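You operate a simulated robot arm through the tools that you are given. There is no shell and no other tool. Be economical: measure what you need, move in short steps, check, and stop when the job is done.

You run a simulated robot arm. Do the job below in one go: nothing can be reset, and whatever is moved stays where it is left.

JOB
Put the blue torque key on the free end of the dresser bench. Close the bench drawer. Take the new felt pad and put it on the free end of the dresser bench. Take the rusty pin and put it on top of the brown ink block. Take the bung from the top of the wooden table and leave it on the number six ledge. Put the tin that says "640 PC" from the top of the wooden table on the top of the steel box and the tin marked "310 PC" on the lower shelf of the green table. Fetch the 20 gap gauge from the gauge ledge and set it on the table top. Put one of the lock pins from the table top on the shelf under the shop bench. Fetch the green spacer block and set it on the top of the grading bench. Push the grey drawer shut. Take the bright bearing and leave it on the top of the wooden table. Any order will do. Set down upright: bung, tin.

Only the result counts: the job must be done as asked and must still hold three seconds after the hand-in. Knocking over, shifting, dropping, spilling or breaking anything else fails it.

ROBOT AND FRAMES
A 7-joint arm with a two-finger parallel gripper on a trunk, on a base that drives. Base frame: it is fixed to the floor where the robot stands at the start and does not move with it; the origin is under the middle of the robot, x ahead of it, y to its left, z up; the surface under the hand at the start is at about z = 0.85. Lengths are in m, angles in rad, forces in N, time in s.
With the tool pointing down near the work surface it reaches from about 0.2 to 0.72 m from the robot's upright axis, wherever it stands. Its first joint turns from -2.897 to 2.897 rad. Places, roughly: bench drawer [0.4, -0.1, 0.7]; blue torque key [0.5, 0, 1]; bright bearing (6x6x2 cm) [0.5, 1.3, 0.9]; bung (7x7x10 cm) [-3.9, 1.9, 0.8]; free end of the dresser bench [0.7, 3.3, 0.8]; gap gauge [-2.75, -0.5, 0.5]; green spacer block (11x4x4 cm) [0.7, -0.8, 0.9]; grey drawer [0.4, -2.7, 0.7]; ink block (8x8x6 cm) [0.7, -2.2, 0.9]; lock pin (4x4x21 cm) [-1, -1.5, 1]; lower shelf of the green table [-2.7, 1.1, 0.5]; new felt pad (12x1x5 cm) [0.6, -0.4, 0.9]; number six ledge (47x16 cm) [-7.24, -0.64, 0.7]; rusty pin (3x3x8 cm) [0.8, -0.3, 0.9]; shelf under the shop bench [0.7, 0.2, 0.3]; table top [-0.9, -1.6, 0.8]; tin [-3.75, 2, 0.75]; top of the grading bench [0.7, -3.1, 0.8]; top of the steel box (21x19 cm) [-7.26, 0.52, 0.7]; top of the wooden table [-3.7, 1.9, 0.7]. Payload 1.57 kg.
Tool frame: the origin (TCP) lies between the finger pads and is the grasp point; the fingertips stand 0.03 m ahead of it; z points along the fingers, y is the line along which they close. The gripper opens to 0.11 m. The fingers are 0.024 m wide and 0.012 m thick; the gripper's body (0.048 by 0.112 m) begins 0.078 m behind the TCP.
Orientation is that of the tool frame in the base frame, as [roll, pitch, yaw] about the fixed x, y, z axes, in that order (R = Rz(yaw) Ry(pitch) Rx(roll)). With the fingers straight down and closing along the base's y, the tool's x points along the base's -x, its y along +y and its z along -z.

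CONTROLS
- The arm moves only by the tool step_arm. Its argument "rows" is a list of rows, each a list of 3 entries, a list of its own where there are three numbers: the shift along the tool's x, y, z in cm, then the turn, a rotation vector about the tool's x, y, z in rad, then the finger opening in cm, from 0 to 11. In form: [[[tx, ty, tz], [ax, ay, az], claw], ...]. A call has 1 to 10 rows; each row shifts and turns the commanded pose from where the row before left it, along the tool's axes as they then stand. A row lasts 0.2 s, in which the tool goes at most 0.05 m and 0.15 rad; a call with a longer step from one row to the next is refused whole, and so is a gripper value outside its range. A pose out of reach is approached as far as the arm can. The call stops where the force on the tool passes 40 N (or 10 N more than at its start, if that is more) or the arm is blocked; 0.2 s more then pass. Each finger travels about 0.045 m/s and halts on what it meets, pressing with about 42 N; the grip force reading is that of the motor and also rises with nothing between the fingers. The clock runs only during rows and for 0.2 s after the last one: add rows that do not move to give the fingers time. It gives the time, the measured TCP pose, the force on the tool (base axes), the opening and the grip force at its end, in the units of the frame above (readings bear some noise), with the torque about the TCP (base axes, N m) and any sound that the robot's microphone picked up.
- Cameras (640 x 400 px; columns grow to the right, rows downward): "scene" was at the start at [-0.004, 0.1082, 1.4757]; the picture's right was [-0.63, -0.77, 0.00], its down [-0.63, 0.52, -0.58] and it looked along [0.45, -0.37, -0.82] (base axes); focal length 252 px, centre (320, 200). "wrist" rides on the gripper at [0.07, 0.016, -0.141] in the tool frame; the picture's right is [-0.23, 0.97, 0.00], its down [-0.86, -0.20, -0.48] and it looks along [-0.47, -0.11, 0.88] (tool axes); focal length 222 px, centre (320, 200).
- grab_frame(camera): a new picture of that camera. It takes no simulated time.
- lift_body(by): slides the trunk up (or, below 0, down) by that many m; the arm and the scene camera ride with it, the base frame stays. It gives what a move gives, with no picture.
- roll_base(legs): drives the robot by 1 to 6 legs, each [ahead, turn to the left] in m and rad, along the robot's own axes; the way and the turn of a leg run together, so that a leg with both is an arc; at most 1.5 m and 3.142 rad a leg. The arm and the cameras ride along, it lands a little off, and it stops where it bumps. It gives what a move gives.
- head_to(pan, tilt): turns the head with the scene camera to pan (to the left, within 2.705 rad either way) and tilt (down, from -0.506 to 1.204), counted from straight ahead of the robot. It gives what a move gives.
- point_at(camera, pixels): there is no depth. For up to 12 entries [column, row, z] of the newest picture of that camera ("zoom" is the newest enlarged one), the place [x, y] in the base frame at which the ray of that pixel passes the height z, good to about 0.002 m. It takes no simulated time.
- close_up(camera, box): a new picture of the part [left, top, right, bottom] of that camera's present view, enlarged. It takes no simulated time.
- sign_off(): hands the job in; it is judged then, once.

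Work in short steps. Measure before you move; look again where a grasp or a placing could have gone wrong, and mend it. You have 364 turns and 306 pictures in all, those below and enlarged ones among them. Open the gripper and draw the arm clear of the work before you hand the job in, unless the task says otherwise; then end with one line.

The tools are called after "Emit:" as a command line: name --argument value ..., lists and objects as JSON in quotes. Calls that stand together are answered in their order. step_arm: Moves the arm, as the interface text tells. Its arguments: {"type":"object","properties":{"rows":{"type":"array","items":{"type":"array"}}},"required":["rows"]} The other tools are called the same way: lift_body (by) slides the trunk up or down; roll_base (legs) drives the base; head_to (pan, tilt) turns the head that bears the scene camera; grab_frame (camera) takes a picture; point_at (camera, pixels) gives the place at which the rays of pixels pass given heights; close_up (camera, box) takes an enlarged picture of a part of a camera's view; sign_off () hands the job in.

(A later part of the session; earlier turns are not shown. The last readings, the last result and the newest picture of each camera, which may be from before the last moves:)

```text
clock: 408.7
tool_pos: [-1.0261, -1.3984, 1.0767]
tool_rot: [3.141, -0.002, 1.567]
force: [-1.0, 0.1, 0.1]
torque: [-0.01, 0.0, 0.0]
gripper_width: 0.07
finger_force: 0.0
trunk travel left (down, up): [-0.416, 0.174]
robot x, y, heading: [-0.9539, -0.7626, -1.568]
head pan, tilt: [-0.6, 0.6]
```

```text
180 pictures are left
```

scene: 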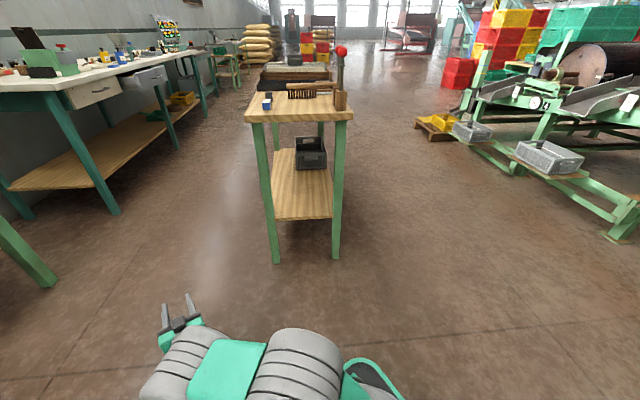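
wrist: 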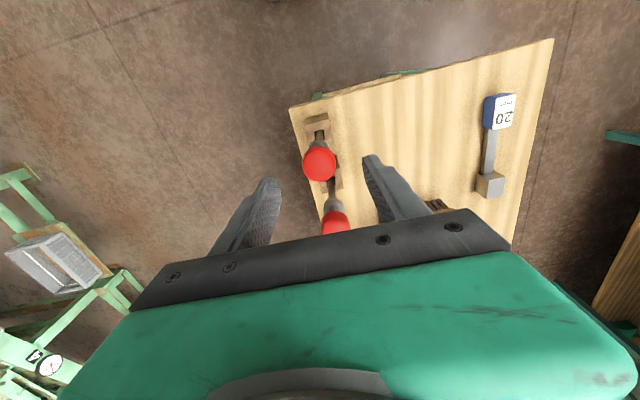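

Emit:
point_at --camera "wrist" --pixels '[[319, 163, 1.012], [303, 163, 1.012], [336, 163, 1.012], [335, 222, 1.012]]'

Emit:
step_arm --rows '[[[0, 0, 3], [0, 0, 0], 7], [[0, 0, 2], [0, 0, 0], 7], [[0, 0, 2], [0, 0, 0], 7]]'

Emit:
grab_frame --camera "wrist"

```text
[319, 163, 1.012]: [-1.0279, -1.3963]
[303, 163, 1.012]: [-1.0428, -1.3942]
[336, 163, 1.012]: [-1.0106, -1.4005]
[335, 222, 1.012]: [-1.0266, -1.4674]
```

```text
clock: 409.5
tool_pos: [-1.0265, -1.3992, 1.006]
tool_rot: [-3.141, -0.001, 1.566]
force: [0.4, -0.3, 0.6]
torque: [-0.02, 0.0, -0.01]
gripper_width: 0.0702
finger_force: 0.0
trunk travel left (down, up): [-0.416, 0.174]
robot x, y, heading: [-0.9582, -0.7624, -1.567]
head pan, tilt: [-0.6, 0.6]
```

```text
179 pictures are left
```

wrist: 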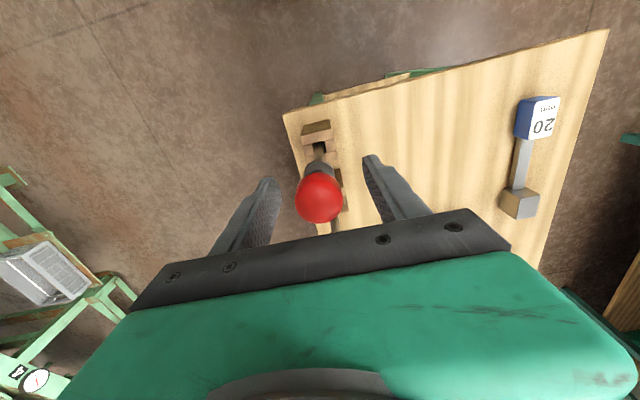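

The ball is between the fingers. Close, then raise straight up with the arm.

Emit:
step_arm --rows '[[[0, 0, 0], [0, 0, 0], 0], [[0, 0, 0], [0, 0, 0], 0], [[0, 0, 0], [0, 0, 0], 0], [[0, 0, 0], [0, 0, 0], 0], [[0, 0, 0], [0, 0, 0], 0]]'

Emit:
step_arm --rows '[[[0, 0, -2], [0, 0, 0], 0], [[0, 0, -3], [0, 0, 0], 0], [[0, 0, -3], [0, 0, 0], 0], [[0, 0, -3], [0, 0, 0], 0]]'

Emit:
grab_frame --camera "wrist"

```text
clock: 410.7
tool_pos: [-1.0261, -1.3998, 1.0053]
tool_rot: [3.141, -0.004, 1.565]
force: [-0.2, -0.3, 0.0]
torque: [0.01, 0.06, 0.03]
gripper_width: 0.0313
finger_force: 38.7
trunk travel left (down, up): [-0.416, 0.174]
robot x, y, heading: [-0.9526, -0.7611, -1.574]
head pan, tilt: [-0.6, 0.6]
```

```text
clock: 411.7
tool_pos: [-1.0256, -1.4006, 1.1162]
tool_rot: [3.141, -0.005, 1.567]
force: [0.0, 0.5, -0.9]
torque: [0.0, -0.04, 0.0]
gripper_width: 0.0308
finger_force: 40.0
trunk travel left (down, up): [-0.416, 0.174]
robot x, y, heading: [-0.9526, -0.7625, -1.569]
head pan, tilt: [-0.6, 0.6]
```

```text
178 pictures are left
```

wrist: 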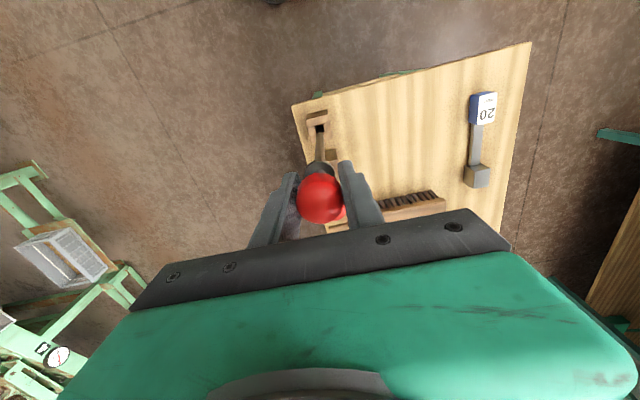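

The pin is out of its socket. I raise it further, back away to y≈0.5, and turn to face the shop bench.

Emit:
lift_body --by 0.1

Emit:
roll_base --legs '[[-1.25, 0], [0, 1.571], [0.2, 0]]'

Emit:
lift_body --by -0.3

Emit:
head_to --pan 0.0 --tilt 0.5

Emit:
grab_frame --camera "scene"

Emit:
grab_frame --camera "wrist"

```text
clock: 413.1
tool_pos: [-1.0271, -1.3998, 1.2167]
tool_rot: [3.14, -0.003, 1.564]
force: [0.5, 0.5, -1.3]
torque: [0.0, 0.01, -0.01]
gripper_width: 0.031
finger_force: 39.8
trunk travel left (down, up): [-0.516, 0.074]
robot x, y, heading: [-0.9566, -0.7615, -1.567]
head pan, tilt: [-0.6, 0.6]
```

```text
clock: 424.4
tool_pos: [-0.1159, 0.4296, 1.2162]
tool_rot: [-3.141, -0.004, -3.141]
force: [1.0, 0.4, -0.5]
torque: [-0.02, 0.05, 0.0]
gripper_width: 0.0307
finger_force: 39.7
trunk travel left (down, up): [-0.516, 0.074]
robot x, y, heading: [-0.7542, 0.497, 0.012]
head pan, tilt: [-0.6, 0.6]
```

```text
clock: 427.4
tool_pos: [-0.1158, 0.4292, 0.9165]
tool_rot: [-3.14, -0.003, -3.14]
force: [0.1, -0.5, -1.7]
torque: [0.0, -0.01, 0.01]
gripper_width: 0.0311
finger_force: 39.8
trunk travel left (down, up): [-0.216, 0.374]
robot x, y, heading: [-0.756, 0.4989, 0.01]
head pan, tilt: [-0.6, 0.6]
```

```text
clock: 428.4
tool_pos: [-0.1159, 0.4285, 0.9165]
tool_rot: [3.141, -0.002, -3.14]
force: [-0.3, -0.2, -0.7]
torque: [0.04, -0.01, 0.01]
gripper_width: 0.0309
finger_force: 40.2
trunk travel left (down, up): [-0.216, 0.374]
robot x, y, heading: [-0.7563, 0.4959, 0.005]
head pan, tilt: [0.0, 0.499]
```

```text
177 pictures are left
```

scene: 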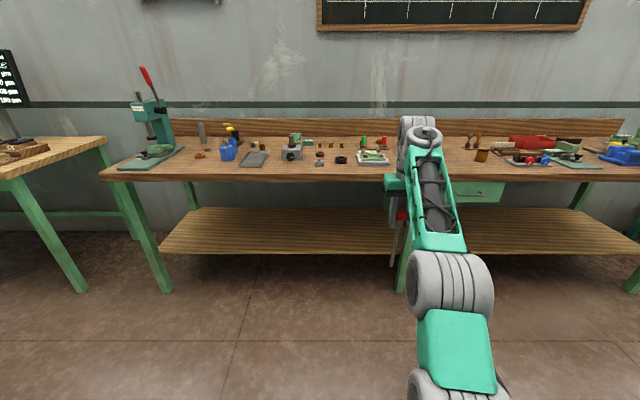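

```text
176 pictures are left
```

wrist: 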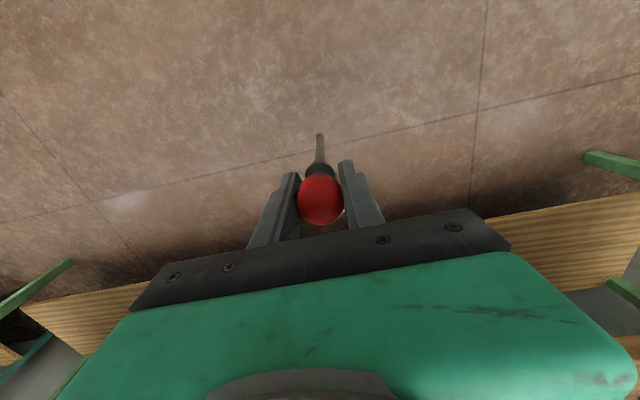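

The shelf spans row 208–252. I measure its front and back edges and the middle leg.

Emit:
point_at --camera "scene" --pixels '[[165, 251, 0.3], [330, 251, 0.3], [330, 251, 0.35], [330, 209, 0.3], [330, 209, 0.35], [400, 290, 0.0], [168, 292, 0.0], [330, 181, 0.81], [404, 225, 0.5]]'

```text
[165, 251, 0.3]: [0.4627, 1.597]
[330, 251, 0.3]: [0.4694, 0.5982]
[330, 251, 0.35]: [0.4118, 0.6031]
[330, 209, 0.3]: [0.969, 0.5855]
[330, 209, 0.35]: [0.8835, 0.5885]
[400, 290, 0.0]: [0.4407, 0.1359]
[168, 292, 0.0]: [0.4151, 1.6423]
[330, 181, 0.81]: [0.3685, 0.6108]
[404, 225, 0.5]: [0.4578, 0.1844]
```

Emit:
point_at --camera "wrist" --pixels '[[560, 207, 0.3], [560, 207, 0.35], [120, 290, 0.3], [120, 290, 0.35]]'

Emit:
close_up --camera "scene" --box '[250, 190, 420, 300]'

```text
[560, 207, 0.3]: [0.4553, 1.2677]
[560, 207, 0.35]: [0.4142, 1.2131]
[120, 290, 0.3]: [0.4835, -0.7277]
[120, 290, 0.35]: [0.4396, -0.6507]
```

```text
3.64 times, centred on (335, 245) of scene
```

zoom: 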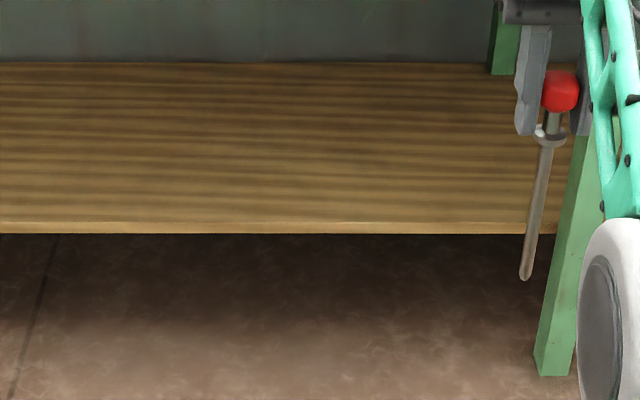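

I tilt the tool forward to lay the pin horizontal, still in free space.

Emit:
step_arm --rows '[[[0, 0, 0], [0, -0.145, 0], 0], [[0, 0, 0], [0, -0.145, 0], 0], [[0, 0, 0], [0, -0.145, 0], 0], [[0, 0, 0], [0, -0.145, 0], 0], [[0, 0, 0], [0, -0.145, 0], 0], [[0, 0, 0], [0, -0.145, 0], 0], [[0, 0, 0], [0, -0.145, 0], 0], [[0, 0, 0], [0, -0.145, 0], 0], [[0, 0, 0], [0, -0.145, 0], 0], [[0, 0, 0], [0, -0.145, 0], 0]]'

Emit:
grab_frame --camera "wrist"

Emit:
grab_frame --camera "scene"

```text
clock: 430.6
tool_pos: [-0.0516, 0.4222, 1.0052]
tool_rot: [-3.14, 0.76, -3.14]
force: [-0.3, 0.0, -2.2]
torque: [-0.02, 0.01, -0.02]
gripper_width: 0.031
finger_force: 39.7
out of reach, approached as far as the arm can: row 3, 4, 5, 6, 7, 8, 9, 10
trunk travel left (down, up): [-0.216, 0.374]
robot x, y, heading: [-0.7545, 0.4968, 0.006]
head pan, tilt: [0.0, 0.499]
```

```text
174 pictures are left
```

wrist: 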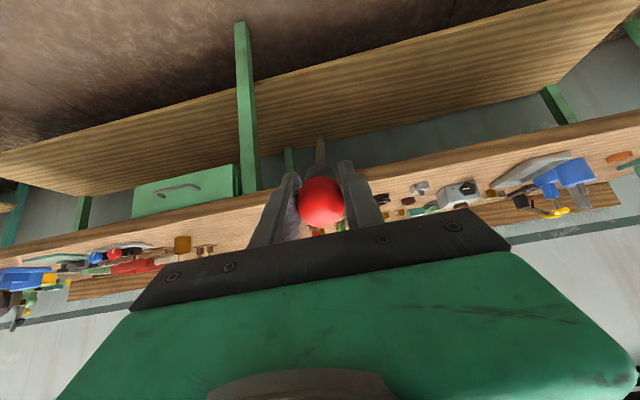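

```text
173 pictures are left
```

scene: 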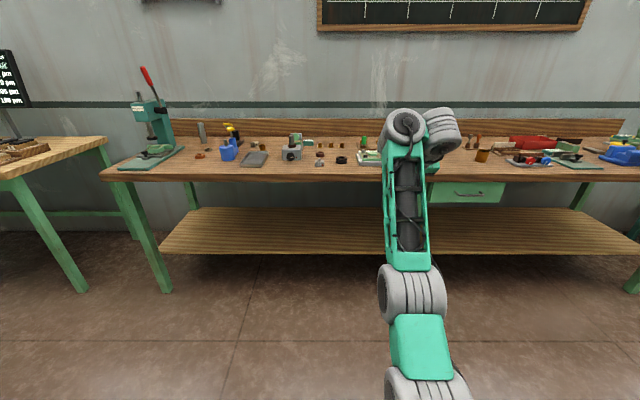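

Reach limits at this height; I lower the arm ~22 cm first and then continue tilting.

Emit:
step_arm --rows '[[[3.5, 0, 3], [0, 0, 0], 0], [[3.5, 0, 3], [0, 0, 0], 0], [[3.5, 0, 3], [0, 0, 0], 0], [[3.5, 0, 3], [0, 0, 0], 0], [[3.5, 0, 3], [0, 0, 0], 0]]'

Emit:
step_arm --rows '[[[0, 0, 0], [0, -0.14, 0], 0], [[0, 0, 0], [0, -0.14, 0], 0], [[0, 0, 0], [0, -0.14, 0], 0], [[0, 0, 0], [0, -0.14, 0], 0]]'

```text
clock: 431.8
tool_pos: [-0.0404, 0.4314, 0.9762]
tool_rot: [-3.134, 0.714, 3.141]
force: [0.0, 0.4, -0.9]
torque: [0.02, 0.04, 0.01]
gripper_width: 0.0311
finger_force: 40.7
out of reach, approached as far as the arm can: row 1, 2, 3, 4, 5
trunk travel left (down, up): [-0.216, 0.374]
robot x, y, heading: [-0.7561, 0.4978, 0.005]
head pan, tilt: [0.0, 0.499]
```

```text
clock: 432.8
tool_pos: [-0.041, 0.4299, 0.9763]
tool_rot: [-3.136, 0.717, -3.141]
force: [-1.3, 0.6, -0.8]
torque: [0.02, 0.01, -0.03]
gripper_width: 0.0312
finger_force: 39.7
out of reach, approached as far as the arm can: row 1, 2, 3, 4
trunk travel left (down, up): [-0.216, 0.374]
robot x, y, heading: [-0.7566, 0.4979, 0.006]
head pan, tilt: [0.0, 0.499]
```

The commanded pose ran ahead of the real one. I undo the last tilts and pull the command back 10 cm, which should be reachable.

Emit:
step_arm --rows '[[[0, 0, 0], [0, 0.14, 0], 0], [[0, 0, 0], [0, 0.14, 0], 0], [[0, 0, 0], [0, 0.14, 0], 0], [[0, 0, 0], [0, 0.14, 0], 0], [[0, 0, -4], [0, 0, 0], 0], [[0, 0, -4], [0, 0, 0], 0], [[0, 0, -3], [0, 0, 0], 0]]'

Emit:
grab_frame --camera "scene"

Emit:
grab_frame --camera "wrist"

```text
clock: 434.5
tool_pos: [-0.1312, 0.4143, 1.0146]
tool_rot: [-3.131, 0.179, 3.141]
force: [24.7, -4.1, -25.0]
torque: [0.21, 0.3, 0.12]
gripper_width: 0.0308
finger_force: 39.8
out of reach, approached as far as the arm can: row 3, 4, 5, 6, 7
trunk travel left (down, up): [-0.216, 0.374]
robot x, y, heading: [-0.7568, 0.497, 0.009]
head pan, tilt: [0.0, 0.499]
stopped in row 7: the force on the tool passed its limit at 121 N (the readings are from after the stop); the commanded pose is now the measured one
```

```text
172 pictures are left
```

scene: 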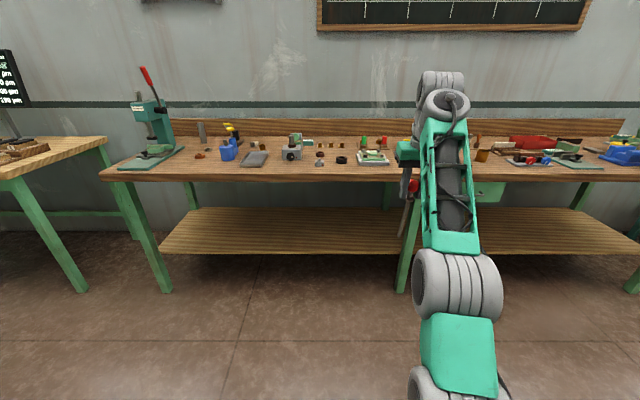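

```text
171 pictures are left
```

wrist: 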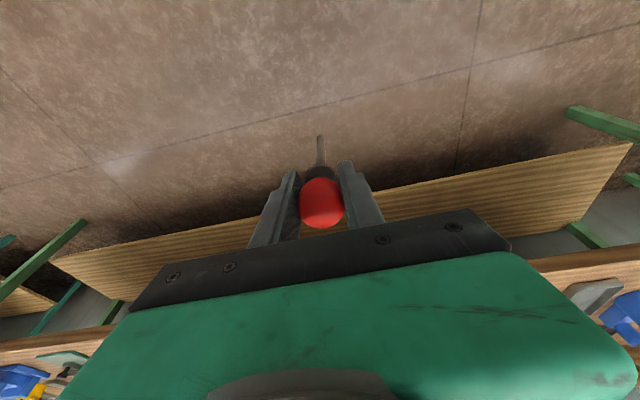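

No contact—just an arm-configuration jump; the command is now reset to the real pose and the pin is still held. I replicate the configuration that worked: closer in, offset to the left, lower, before tilting.

Emit:
step_arm --rows '[[[2.7, 3.6, 1.4], [0, 0, 0], 0], [[2.7, 3.6, 1.4], [0, 0, 0], 0], [[2.7, 3.6, 1.4], [0, 0, 0], 0], [[2.7, 3.6, 1.4], [0, 0, 0], 0], [[2.7, 3.6, 1.4], [0, 0, 0], 0], [[2.7, 3.6, 1.4], [0, 0, 0], 0], [[2.7, 3.6, 1.4], [0, 0, 0], 0], [[2.7, 3.6, 1.4], [0, 0, 0], 0]]'

Emit:
step_arm --rows '[[[0, 0, 0], [0, -0.13, 0], 0], [[0, 0, 0], [0, -0.13, 0], 0], [[0, 0, 0], [0, -0.13, 0], 0]]'

Emit:
grab_frame --camera "scene"

```text
clock: 436.3
tool_pos: [-0.3246, 0.705, 0.8643]
tool_rot: [-3.134, 0.178, 3.139]
force: [-0.4, -0.1, -1.4]
torque: [0.02, 0.03, 0.05]
gripper_width: 0.0309
finger_force: 39.8
trunk travel left (down, up): [-0.216, 0.374]
robot x, y, heading: [-0.7558, 0.4955, 0.001]
head pan, tilt: [0.0, 0.499]
```

```text
clock: 437.1
tool_pos: [-0.3427, 0.712, 0.9553]
tool_rot: [-3.124, 0.546, -3.14]
force: [0.3, 0.2, -1.4]
torque: [-0.04, 0.0, -0.01]
gripper_width: 0.0311
finger_force: 40.1
out of reach, approached as far as the arm can: row 2, 3
trunk travel left (down, up): [-0.216, 0.374]
robot x, y, heading: [-0.7555, 0.4952, 0.009]
head pan, tilt: [0.0, 0.499]
```

```text
170 pictures are left
```

scene: 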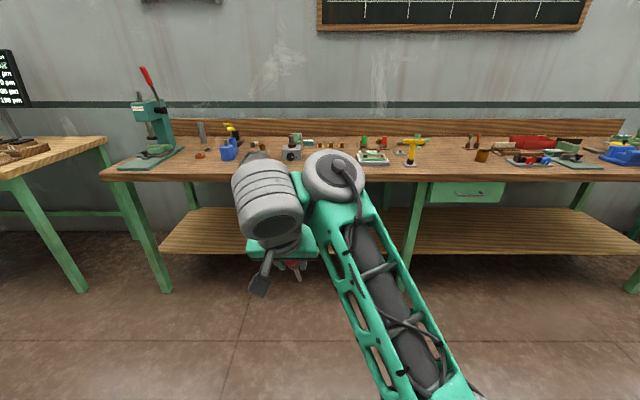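

Forward extension should give the wrist more range; I extend 15 cm forward with the present tilt and check.

Emit:
step_arm --rows '[[[-3.15, 0, 2.02], [0, 0, 0], 0], [[-3.15, 0, 2.02], [0, 0, 0], 0], [[-3.15, 0, 2.02], [0, 0, 0], 0], [[-3.15, 0, 2.02], [0, 0, 0], 0]]'

Emit:
step_arm --rows '[[[0, 0, 0], [0, -0.13, 0], 0], [[0, 0, 0], [0, -0.13, 0], 0]]'

Emit:
grab_frame --camera "scene"

```text
clock: 438.1
tool_pos: [-0.2112, 0.7095, 1.0044]
tool_rot: [-3.129, 0.559, -3.14]
force: [0.3, -0.8, -1.2]
torque: [0.0, 0.03, 0.01]
gripper_width: 0.031
finger_force: 39.2
out of reach, approached as far as the arm can: row 1, 2, 3
trunk travel left (down, up): [-0.216, 0.374]
robot x, y, heading: [-0.7548, 0.4943, 0.005]
head pan, tilt: [0.0, 0.499]
```

```text
clock: 438.7
tool_pos: [-0.1848, 0.7394, 1.1018]
tool_rot: [-3.124, 0.816, -3.134]
force: [-1.1, -0.4, -1.1]
torque: [0.0, 0.04, 0.03]
gripper_width: 0.0309
finger_force: 40.3
out of reach, approached as far as the arm can: row 1, 2
trunk travel left (down, up): [-0.216, 0.374]
robot x, y, heading: [-0.7529, 0.4976, 0.012]
head pan, tilt: [0.0, 0.499]
```

```text
169 pictures are left
```

scene: 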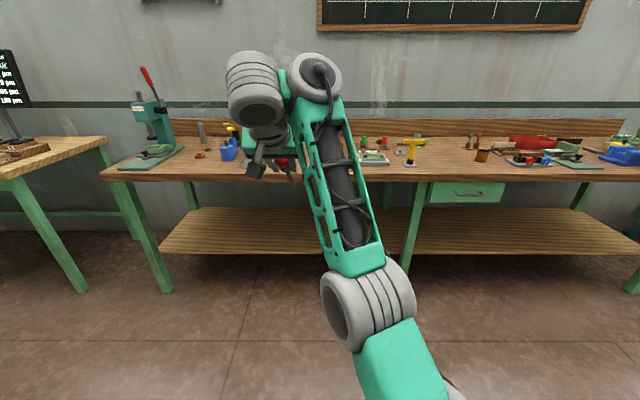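

This elbow-up posture resists low tilts. Earlier the elbow swung outward after turning the tool about its axis; I straighten the tool and repeat that sequence.

Emit:
step_arm --rows '[[[0, 0, 0], [0, 0.14, 0], 0], [[0, 0, 0], [0, 0.14, 0], 0], [[0, 0, 0], [0, 0.14, 0], 0], [[0, 0, 0], [0, 0.14, 0], 0], [[0, 0, 0], [0, 0.14, 0], 0], [[0, 0, 0], [0, 0.13, 0], 0]]'

Emit:
step_arm --rows '[[[0, 0, 0], [0, 0, 0.149], 0], [[0, 0, 0], [0, 0, 0.149], 0], [[0, 0, 0], [0, 0, 0.149], 0], [[0, 0, 0], [0, 0, 0.149], 0], [[0, 0, 0], [0, 0, 0.149], 0], [[0, 0, 0], [0, 0, 0.149], 0], [[0, 0, 0], [0, 0, 0.149], 0], [[0, 0, 0], [0, 0, 0.149], 0], [[0, 0, 0], [0, 0, 0.149], 0], [[0, 0, 0], [0, 0, 0.149], 0]]'

Emit:
grab_frame --camera "scene"

```text
clock: 440.1
tool_pos: [-0.2503, 0.7065, 1.0212]
tool_rot: [-3.131, -0.003, 3.136]
force: [-1.3, -1.2, -0.9]
torque: [0.06, -0.07, 0.0]
gripper_width: 0.0313
finger_force: 40.2
out of reach, approached as far as the arm can: row 2, 3, 4, 5, 6
trunk travel left (down, up): [-0.216, 0.374]
robot x, y, heading: [-0.7574, 0.4965, 0.007]
head pan, tilt: [0.0, 0.499]
```

```text
clock: 442.3
tool_pos: [-0.2501, 0.7068, 1.0206]
tool_rot: [-3.139, 0.009, 1.643]
force: [0.2, 0.2, -1.0]
torque: [0.03, 0.01, -0.02]
gripper_width: 0.0309
finger_force: 39.6
trunk travel left (down, up): [-0.216, 0.374]
robot x, y, heading: [-0.754, 0.4975, 0.003]
head pan, tilt: [0.0, 0.499]
```

```text
168 pictures are left
```

scene: 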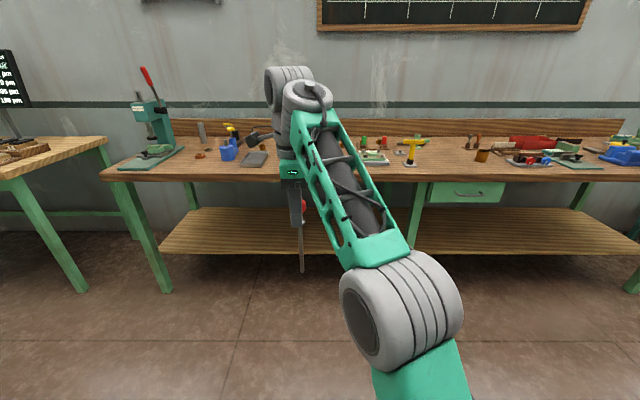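

I lower the arm in this turned pose and see how the elbow behaves.

Emit:
step_arm --rows '[[[0, 0, 4], [0, 0, 0], 0], [[0, 0, 4], [0, 0, 0], 0], [[0, 0, 4], [0, 0, 0], 0], [[0, 0, 4], [0, 0, 0], 0], [[0, 0, 4], [0, 0, 0], 0], [[0, 0, 4], [0, 0, 0], 0]]'

Emit:
grab_frame --camera "scene"

```text
clock: 443.7
tool_pos: [-0.2511, 0.7051, 0.7812]
tool_rot: [3.139, 0.008, 1.648]
force: [-0.5, -1.1, -0.1]
torque: [-0.02, -0.04, -0.02]
gripper_width: 0.0309
finger_force: 40.0
trunk travel left (down, up): [-0.216, 0.374]
robot x, y, heading: [-0.7551, 0.4947, 0.007]
head pan, tilt: [0.0, 0.499]
```

```text
167 pictures are left
```

scene: 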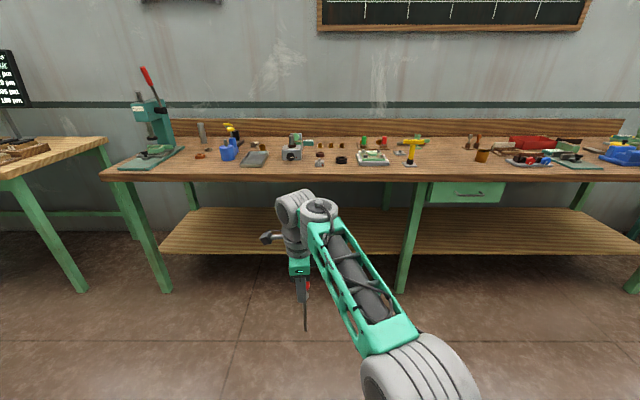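

Now I turn the tool back and try the tilt from this low posture.

Emit:
step_arm --rows '[[[0, 0, 0], [0, 0, -0.149], 0], [[0, 0, 0], [0, 0, -0.149], 0], [[0, 0, 0], [0, 0, -0.149], 0], [[0, 0, 0], [0, 0, -0.149], 0], [[0, 0, 0], [0, 0, -0.149], 0], [[0, 0, 0], [0, 0, -0.149], 0], [[0, 0, 0], [0, 0, -0.149], 0], [[0, 0, 0], [0, 0, -0.149], 0], [[0, 0, 0], [0, 0, -0.149], 0], [[0, 0, 0], [0, 0, -0.149], 0]]'

Emit:
step_arm --rows '[[[0, 0, 0], [0, -0.13, 0], 0], [[0, 0, 0], [0, -0.13, 0], 0], [[0, 0, 0], [0, -0.13, 0], 0], [[0, 0, 0], [0, -0.13, 0], 0]]'

Emit:
grab_frame --camera "scene"

```text
clock: 445.9
tool_pos: [-0.2497, 0.7056, 0.7791]
tool_rot: [-3.133, -0.003, 3.141]
force: [0.1, -0.4, -0.9]
torque: [-0.01, 0.02, 0.01]
gripper_width: 0.0308
finger_force: 40.0
trunk travel left (down, up): [-0.216, 0.374]
robot x, y, heading: [-0.7522, 0.498, 0.008]
head pan, tilt: [0.0, 0.499]
```

```text
clock: 446.9
tool_pos: [-0.3157, 0.6827, 0.9391]
tool_rot: [-3.127, 0.493, -3.14]
force: [0.1, -0.4, -1.0]
torque: [0.0, 0.09, 0.0]
gripper_width: 0.0313
finger_force: 39.8
out of reach, approached as far as the arm can: row 1, 2, 3, 4
trunk travel left (down, up): [-0.216, 0.374]
robot x, y, heading: [-0.7547, 0.4998, 0.012]
head pan, tilt: [0.0, 0.499]
```

```text
166 pictures are left
```

scene: 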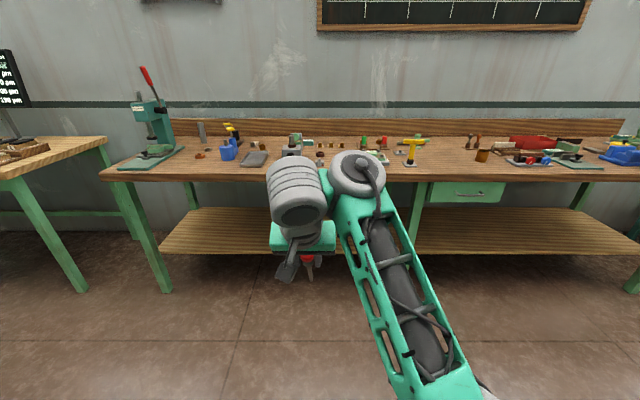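

Still elbow-up. I straighten and turn the tool further (+2.2 rad) so the limit swings the elbow outward.

Emit:
step_arm --rows '[[[0, 0, 0], [0, 0.13, 0], 0], [[0, 0, 0], [0, 0.13, 0], 0], [[0, 0, 0], [0, 0.13, 0], 0], [[0, 0, 0], [0, 0.13, 0], 0]]'

Emit:
step_arm --rows '[[[0, 0, 0], [0, 0, 0.149], 0], [[0, 0, 0], [0, 0, 0.149], 0], [[0, 0, 0], [0, 0, 0.149], 0], [[0, 0, 0], [0, 0, 0.149], 0], [[0, 0, 0], [0, 0, 0.149], 0], [[0, 0, 0], [0, 0, 0.149], 0], [[0, 0, 0], [0, 0, 0.149], 0], [[0, 0, 0], [0, 0, 0.149], 0], [[0, 0, 0], [0, 0, 0.149], 0], [[0, 0, 0], [0, 0, 0.149], 0]]'

Emit:
step_arm --rows '[[[0, 0, 0], [0, 0, 0.149], 0], [[0, 0, 0], [0, 0, 0.149], 0], [[0, 0, 0], [0, 0, 0.149], 0], [[0, 0, 0], [0, 0, 0.149], 0], [[0, 0, 0], [0, 0, 0.149], 0], [[0, 0, 0], [0, 0, 0.149], 0]]'

Emit:
grab_frame --camera "scene"

```text
clock: 447.9
tool_pos: [-0.3178, 0.6802, 0.941]
tool_rot: [-3.133, -0.001, 3.14]
force: [-1.6, -0.6, 1.0]
torque: [0.11, -0.14, -0.03]
gripper_width: 0.0309
finger_force: 40.1
trunk travel left (down, up): [-0.216, 0.374]
robot x, y, heading: [-0.7517, 0.4971, 0.008]
head pan, tilt: [0.0, 0.499]
```

```text
clock: 450.1
tool_pos: [-0.3159, 0.6826, 0.9407]
tool_rot: [-3.139, 0.009, 1.644]
force: [-0.6, -0.2, -1.1]
torque: [-0.01, -0.01, -0.04]
gripper_width: 0.0313
finger_force: 39.9
trunk travel left (down, up): [-0.216, 0.374]
robot x, y, heading: [-0.7546, 0.496, 0.011]
head pan, tilt: [0.0, 0.499]
```

```text
clock: 451.5
tool_pos: [-0.3149, 0.6823, 0.9403]
tool_rot: [3.136, 0.009, 0.75]
force: [-0.2, -0.2, -0.8]
torque: [0.02, 0.0, -0.01]
gripper_width: 0.0308
finger_force: 39.5
trunk travel left (down, up): [-0.216, 0.374]
robot x, y, heading: [-0.7534, 0.4951, 0.008]
head pan, tilt: [0.0, 0.499]
```

```text
165 pictures are left
```

scene: 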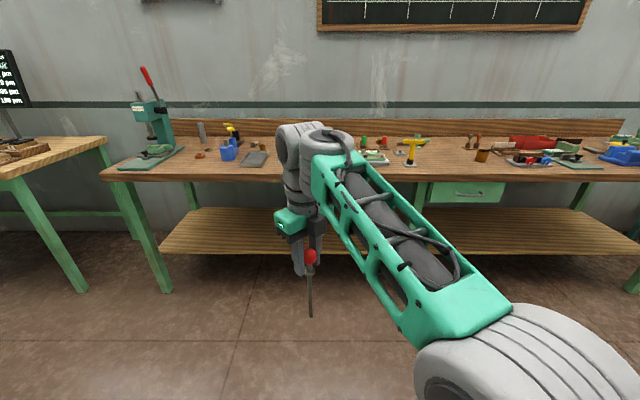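

The elbow swings out to the right now. I continue the turn to a full flip (tool x forward), then try tilting.

Emit:
step_arm --rows '[[[0, 0, 0], [0, 0, 0.149], 0], [[0, 0, 0], [0, 0, 0.149], 0], [[0, 0, 0], [0, 0, 0.149], 0], [[0, 0, 0], [0, 0, 0.149], 0], [[0, 0, 0], [0, 0, 0.149], 0]]'

Emit:
step_arm --rows '[[[0, 0, 0], [0, 0.13, 0], 0], [[0, 0, 0], [0, 0.13, 0], 0], [[0, 0, 0], [0, 0.13, 0], 0]]'

Emit:
grab_frame --camera "scene"

```text
clock: 452.7
tool_pos: [-0.3275, 0.6767, 0.9077]
tool_rot: [3.131, 0.003, 0.006]
force: [-0.7, 0.6, -1.0]
torque: [0.03, -0.02, -0.03]
gripper_width: 0.031
finger_force: 40.0
out of reach, approached as far as the arm can: row 2, 3
trunk travel left (down, up): [-0.216, 0.374]
robot x, y, heading: [-0.7541, 0.4989, 0.009]
head pan, tilt: [0.0, 0.499]
```

```text
clock: 453.5
tool_pos: [-0.3259, 0.6778, 0.9081]
tool_rot: [3.133, -0.388, 0.012]
force: [0.6, -0.6, -0.3]
torque: [-0.04, 0.03, 0.01]
gripper_width: 0.0307
finger_force: 40.1
trunk travel left (down, up): [-0.216, 0.374]
robot x, y, heading: [-0.7521, 0.4944, 0.006]
head pan, tilt: [0.0, 0.499]
```

```text
164 pictures are left
```

scene: 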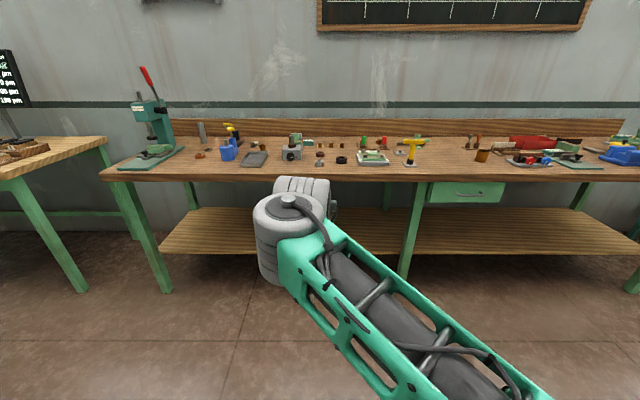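

Elbow-out posture reached, and tilt works. I continue tilting to ~1.2 with some forward extension.

Emit:
step_arm --rows '[[[2, 0, 1.5], [0, 0.14, 0], 0], [[2, 0, 2], [0, 0.14, 0], 0], [[1.5, 0, 2], [0, 0.14, 0], 0], [[1, 0, 2.5], [0, 0.14, 0], 0], [[0.5, 0, 2.5], [0, 0.14, 0], 0], [[0, 0, 2], [0, 0.14, 0], 0]]'

Emit:
grab_frame --camera "scene"

Emit:
grab_frame --camera "wrist"

```text
clock: 454.9
tool_pos: [-0.2025, 0.6788, 0.9872]
tool_rot: [3.046, -1.214, 0.094]
force: [-0.8, 0.3, -1.5]
torque: [-0.02, 0.04, 0.04]
gripper_width: 0.0313
finger_force: 40.3
out of reach, approached as far as the arm can: row 3, 4, 5, 6
trunk travel left (down, up): [-0.216, 0.374]
robot x, y, heading: [-0.756, 0.4992, 0.006]
head pan, tilt: [0.0, 0.499]
```

```text
163 pictures are left
```

scene: 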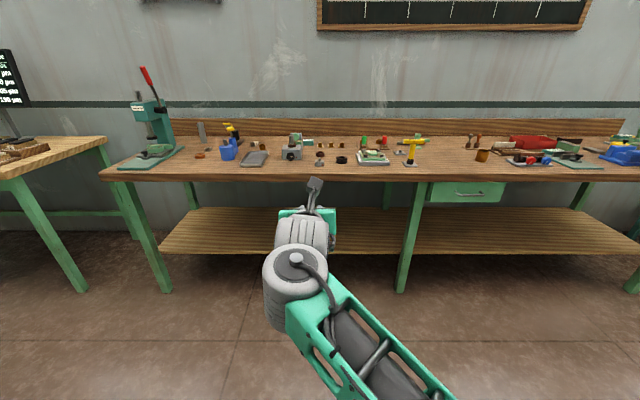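

```text
162 pictures are left
```

wrist: 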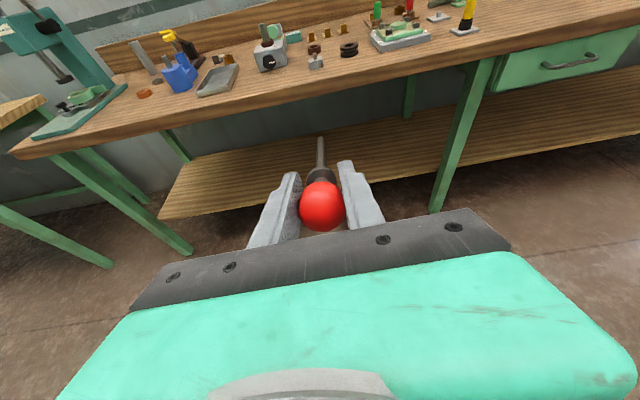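

The pin now points forward with the camera on top. I lower the trunk and the arm.

Emit:
lift_body --by -0.21

Emit:
step_arm --rows '[[[-4.2, 0, 1.57], [0, 0, 0], 0], [[-4.2, 0, 1.57], [0, 0, 0], 0], [[-4.2, 0, 1.57], [0, 0, 0], 0], [[-4.2, 0, 1.57], [0, 0, 0], 0], [[-4.2, 0, 1.57], [0, 0, 0], 0], [[-4.2, 0, 1.57], [0, 0, 0], 0]]'

Emit:
grab_frame --camera "wrist"

```text
clock: 457.1
tool_pos: [-0.2027, 0.6784, 0.7758]
tool_rot: [3.049, -1.214, 0.091]
force: [0.0, -0.4, -1.6]
torque: [0.0, 0.06, 0.03]
gripper_width: 0.0311
finger_force: 39.8
trunk travel left (down, up): [-0.006, 0.584]
robot x, y, heading: [-0.7559, 0.4947, 0.01]
head pan, tilt: [0.0, 0.499]
```

```text
clock: 458.5
tool_pos: [-0.2554, 0.6434, 0.7469]
tool_rot: [3.02, -1.206, 0.122]
force: [0.4, -0.4, -0.6]
torque: [0.0, 0.04, 0.01]
gripper_width: 0.0309
finger_force: 39.7
out of reach, approached as far as the arm can: row 1, 2, 3, 4, 5, 6
trunk travel left (down, up): [-0.006, 0.584]
robot x, y, heading: [-0.7506, 0.4946, 0.006]
head pan, tilt: [0.0, 0.499]
```

```text
161 pictures are left
```

wrist: 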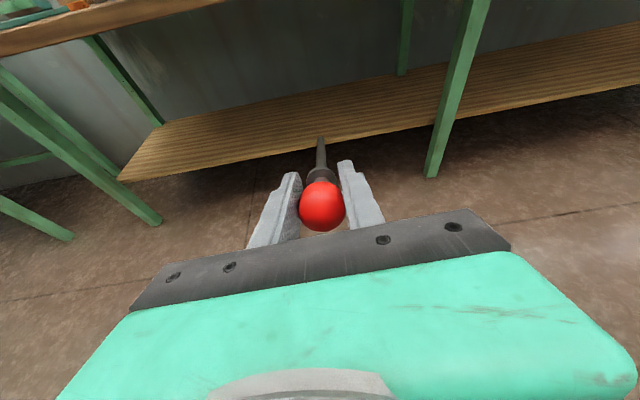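

Too close in; I extend forward 15 cm before going lower.

Emit:
step_arm --rows '[[[1.7, 0, 4.6], [0, 0, 0], 0], [[1.7, 0, 4.6], [0, 0, 0], 0], [[1.7, 0, 4.6], [0, 0, 0], 0]]'

Emit:
step_arm --rows '[[[-4.2, 0, 1.57], [0, 0, 0], 0], [[-4.2, 0, 1.57], [0, 0, 0], 0], [[-4.2, 0, 1.57], [0, 0, 0], 0], [[-4.2, 0, 1.57], [0, 0, 0], 0]]'

Emit:
grab_frame --camera "scene"

```text
clock: 459.3
tool_pos: [-0.1169, 0.6451, 0.788]
tool_rot: [3.018, -1.207, 0.114]
force: [0.5, 0.5, 0.1]
torque: [-0.01, 0.08, -0.01]
gripper_width: 0.0309
finger_force: 40.2
out of reach, approached as far as the arm can: row 1, 2, 3
trunk travel left (down, up): [-0.006, 0.584]
robot x, y, heading: [-0.7553, 0.4951, 0.009]
head pan, tilt: [0.0, 0.499]
```

```text
clock: 460.3
tool_pos: [-0.0939, 0.6738, 0.7573]
tool_rot: [2.962, -1.194, 0.165]
force: [-0.6, -0.2, 0.2]
torque: [0.02, 0.11, 0.03]
gripper_width: 0.0311
finger_force: 40.1
out of reach, approached as far as the arm can: row 1, 2, 3, 4
trunk travel left (down, up): [-0.006, 0.584]
robot x, y, heading: [-0.7534, 0.4929, 0.003]
head pan, tilt: [0.0, 0.499]
```

```text
160 pictures are left
```

scene: 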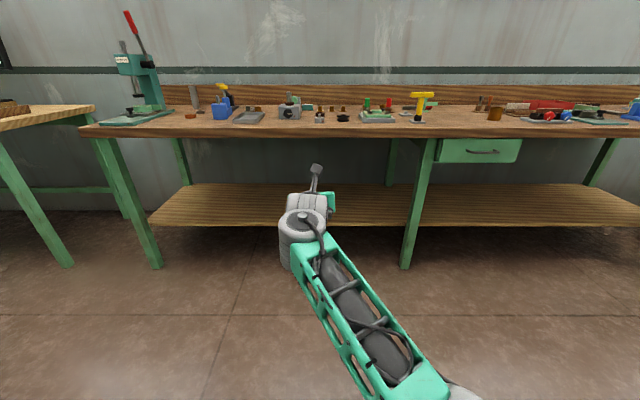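

I turn the tool back about its own axis (the pin is along it, so nothing swings) to relieve the last joint, keeping the elbow out.

Emit:
step_arm --rows '[[[0, 0, 0], [0, 0, -0.149], 0], [[0, 0, 0], [0, 0, -0.149], 0], [[0, 0, 0], [0, 0, -0.149], 0], [[0, 0, 0], [0, 0, -0.149], 0], [[0, 0, 0], [0, 0, -0.149], 0], [[0, 0, 0], [0, 0, -0.149], 0], [[0, 0, 0], [0, 0, -0.149], 0], [[0, 0, 0], [0, 0, -0.149], 0], [[0, 0, 0], [0, 0, -0.149], 0], [[0, 0, 0], [0, 0, -0.149], 0]]'

Emit:
step_arm --rows '[[[0, 0, 0], [0, 0, -0.149], 0], [[0, 0, 0], [0, 0, -0.149], 0], [[0, 0, 0], [0, 0, -0.149], 0], [[0, 0, 0], [0, 0, -0.149], 0], [[0, 0, 0], [0, 0, -0.149], 0], [[0, 0, 0], [0, 0, -0.149], 0], [[0, 0, 0], [0, 0, -0.149], 0], [[0, 0, 0], [0, 0, -0.149], 0], [[0, 0, 0], [0, 0, -0.149], 0], [[0, 0, 0], [0, 0, -0.149], 0]]'

Emit:
grab_frame --camera "scene"

```text
clock: 462.5
tool_pos: [-0.0928, 0.673, 0.7562]
tool_rot: [1.927, -0.039, 1.547]
force: [-0.3, 0.0, -1.6]
torque: [0.0, 0.04, -0.03]
gripper_width: 0.031
finger_force: 40.1
trunk travel left (down, up): [-0.006, 0.584]
robot x, y, heading: [-0.758, 0.4975, 0.01]
head pan, tilt: [0.0, 0.499]
```

```text
clock: 464.7
tool_pos: [-0.0935, 0.673, 0.7561]
tool_rot: [2.821, 1.196, 2.791]
force: [-0.1, -0.1, -1.8]
torque: [0.0, 0.04, 0.0]
gripper_width: 0.0309
finger_force: 39.7
trunk travel left (down, up): [-0.006, 0.584]
robot x, y, heading: [-0.7526, 0.4982, 0.005]
head pan, tilt: [0.0, 0.499]
```

```text
159 pictures are left
```

scene: 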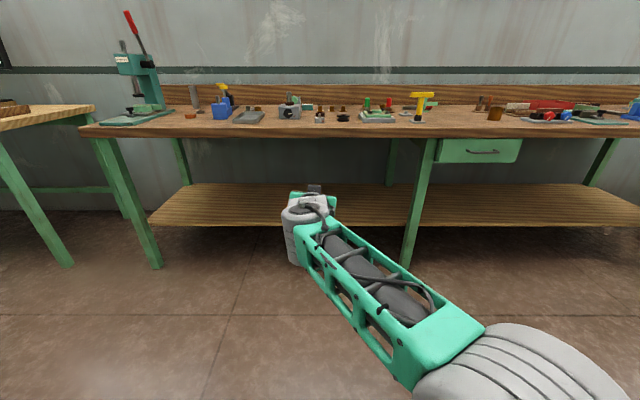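

Now non-flipped with elbow out, like the pose that reached z 0.37. I go down.

Emit:
step_arm --rows '[[[4.2, -0.5, 1.56], [0, 0, 0], 0], [[4.2, -0.5, 1.56], [0, 0, 0], 0], [[4.2, -0.5, 1.56], [0, 0, 0], 0], [[4.2, -0.5, 1.56], [0, 0, 0], 0], [[4.2, -0.5, 1.56], [0, 0, 0], 0], [[4.2, -0.5, 1.56], [0, 0, 0], 0], [[4.2, -0.5, 1.56], [0, 0, 0], 0]]'

Emit:
grab_frame --camera "scene"

Emit:
grab_frame --camera "wrist"

```text
clock: 466.3
tool_pos: [-0.0932, 0.6773, 0.4403]
tool_rot: [2.81, 1.197, 2.782]
force: [0.1, -0.2, -0.5]
torque: [0.0, 0.08, 0.01]
gripper_width: 0.0308
finger_force: 40.2
trunk travel left (down, up): [-0.006, 0.584]
robot x, y, heading: [-0.755, 0.4952, 0.005]
head pan, tilt: [0.0, 0.499]
```

```text
158 pictures are left
```

scene: 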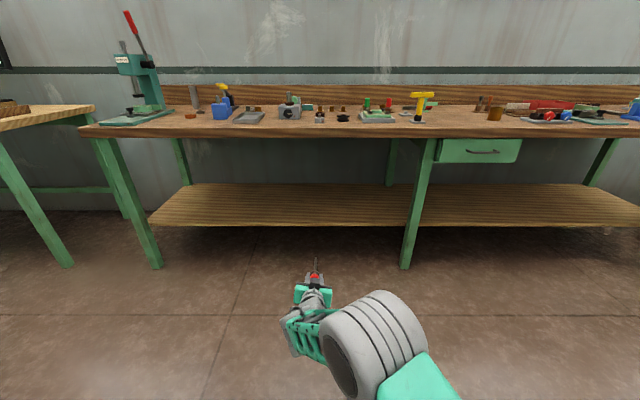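

```text
157 pictures are left
```

wrist: 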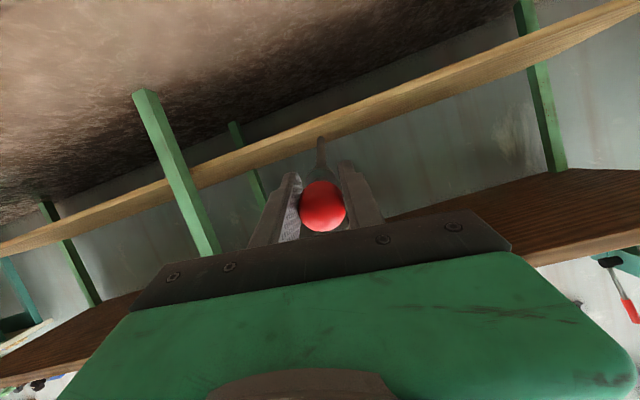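

z=0.44 with the pin nearly horizontal. I add the last tilt and drive forward toward the shelf.

Emit:
step_arm --rows '[[[0, 0, 0], [-0.018, -0.139, 0], 0], [[-1.5, 0, 0], [-0.01, -0.1, 0], 0]]'

Emit:
roll_base --legs '[[0.4, 0]]'

Emit:
grab_frame --camera "scene"

Emit:
grab_frame --camera "wrist"

```text
clock: 466.9
tool_pos: [-0.0901, 0.6732, 0.4546]
tool_rot: [2.305, 1.401, 2.289]
force: [0.0, 0.2, -1.4]
torque: [0.0, 0.05, 0.01]
gripper_width: 0.0311
finger_force: 39.4
trunk travel left (down, up): [-0.006, 0.584]
robot x, y, heading: [-0.7568, 0.4966, 0.006]
head pan, tilt: [0.0, 0.499]
```

```text
clock: 469.4
tool_pos: [0.3087, 0.6738, 0.4534]
tool_rot: [2.312, 1.401, 2.294]
force: [-0.3, 0.1, -1.8]
torque: [-0.02, 0.05, 0.03]
gripper_width: 0.0314
finger_force: 39.8
trunk travel left (down, up): [-0.006, 0.584]
robot x, y, heading: [-0.3517, 0.504, 0.007]
head pan, tilt: [0.0, 0.499]
```

```text
156 pictures are left
```

scene: 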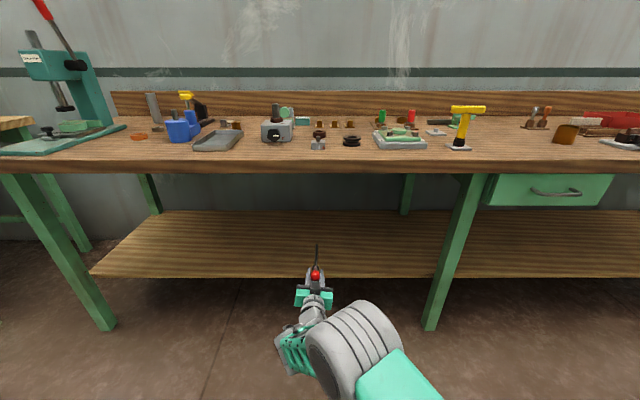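

```text
155 pictures are left
```

wrist: 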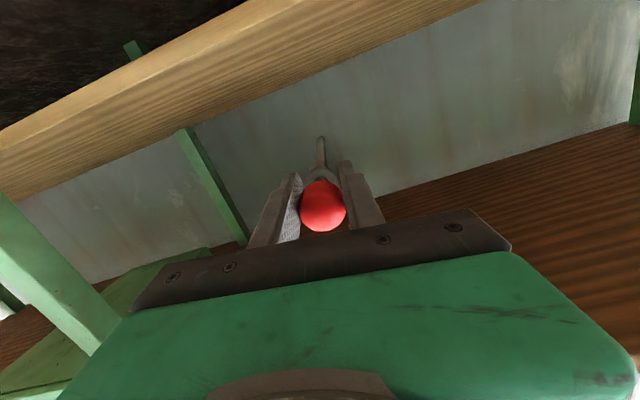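

I triangulate the shelf height from this nearer view.

Emit:
point_at --camera "scene" --pixels '[[400, 276, 0.3], [400, 276, 0.35], [400, 210, 0.3], [400, 276, 0.32], [431, 330, 0.0]]'

Emit:
close_up --camera "scene" --box '[230, 200, 430, 325]'

```text
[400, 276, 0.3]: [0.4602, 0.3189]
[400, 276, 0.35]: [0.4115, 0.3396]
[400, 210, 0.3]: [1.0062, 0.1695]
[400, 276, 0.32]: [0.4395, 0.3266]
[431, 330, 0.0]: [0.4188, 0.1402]
```

```text
3.20 times, centred on (330, 262) of scene
```

zoom: 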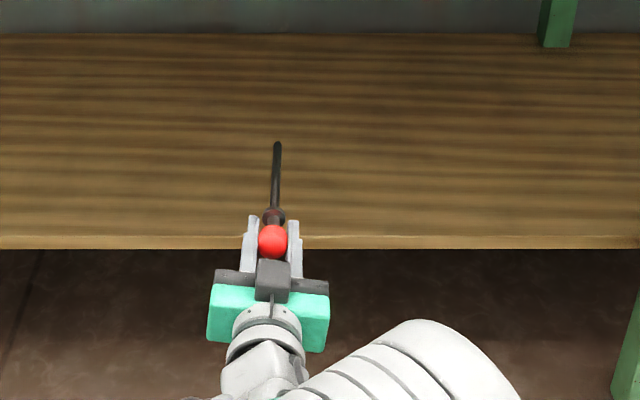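

Shelf top z≈0.348, edge x≈0.413. I drive 0.18 in, level the pin a bit more, and lower.

Emit:
roll_base --legs '[[0.18, 0]]'

Emit:
step_arm --rows '[[[0, 0, 0], [-0.017, -0.12, 0], 0], [[2.9, -0.37, 0.2], [0, 0, 0], 0], [[1.5, -0.18, 0.1], [0, 0, 0], 0]]'

Emit:
close_up --camera "scene" --box '[230, 200, 430, 325]'

Emit:
grab_frame --camera "wrist"

```text
clock: 470.9
tool_pos: [0.4906, 0.675, 0.455]
tool_rot: [2.314, 1.401, 2.293]
force: [0.7, -0.6, -1.5]
torque: [0.03, 0.02, 0.0]
gripper_width: 0.0315
finger_force: 39.7
trunk travel left (down, up): [-0.006, 0.584]
robot x, y, heading: [-0.1757, 0.5011, 0.003]
head pan, tilt: [0.0, 0.499]
```

```text
clock: 471.7
tool_pos: [0.4951, 0.6758, 0.4103]
tool_rot: [1.51, 1.446, 1.499]
force: [0.7, 0.7, -0.7]
torque: [-0.04, 0.05, -0.03]
gripper_width: 0.031
finger_force: 39.4
trunk travel left (down, up): [-0.006, 0.584]
robot x, y, heading: [-0.1752, 0.5037, 0.006]
head pan, tilt: [0.0, 0.499]
```

```text
3.20 times, centred on (330, 262) of scene
```

zoom: 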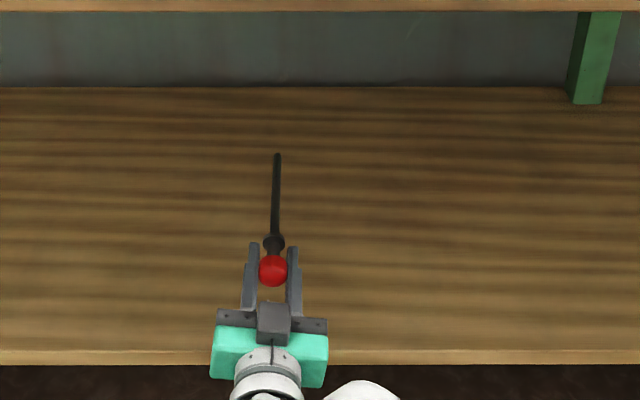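

```text
152 pictures are left
```

wrist: 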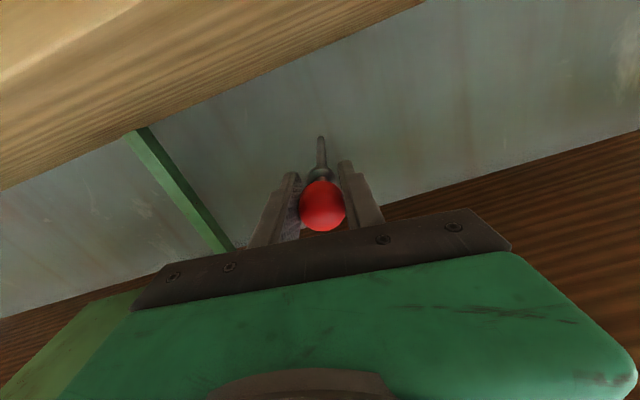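

I pull back 2 cm so the hand's body stays in front of the shelf edge, then lower to contact.

Emit:
step_arm --rows '[[[0, 0, -2], [0, 0, 0], 0], [[1.5, -0.18, 0.15], [0, 0, 0], 0], [[0.8, -0.1, 0.1], [0, 0, 0], 0], [[0.5, -0.06, 0.05], [0, 0, 0], 0]]'

Emit:
step_arm --rows '[[[0.4, -0.05, 0.04], [0, 0, 0], 0], [[0.3, -0.04, 0.03], [0, 0, 0], 0], [[0.3, -0.04, 0.03], [0, 0, 0], 0]]'

Emit:
close_up --camera "scene" --box '[230, 200, 430, 325]'

```text
clock: 472.7
tool_pos: [0.4786, 0.6755, 0.3824]
tool_rot: [1.511, 1.445, 1.502]
force: [-0.7, 0.4, -1.7]
torque: [0.0, 0.05, -0.01]
gripper_width: 0.0312
finger_force: 40.2
trunk travel left (down, up): [-0.006, 0.584]
robot x, y, heading: [-0.173, 0.501, 0.001]
head pan, tilt: [0.0, 0.499]
```

```text
clock: 473.5
tool_pos: [0.4787, 0.6749, 0.3708]
tool_rot: [1.517, 1.445, 1.506]
force: [0.4, 0.3, -2.2]
torque: [-0.03, 0.05, 0.0]
gripper_width: 0.0312
finger_force: 39.8
trunk travel left (down, up): [-0.006, 0.584]
robot x, y, heading: [-0.1746, 0.4993, 0.007]
head pan, tilt: [0.0, 0.499]
```

```text
3.20 times, centred on (330, 262) of scene
```

zoom: 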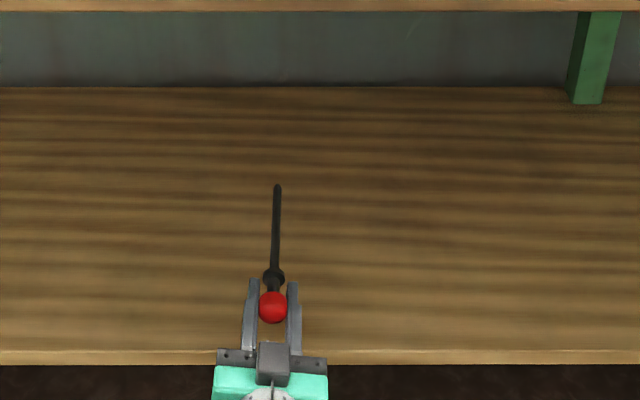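

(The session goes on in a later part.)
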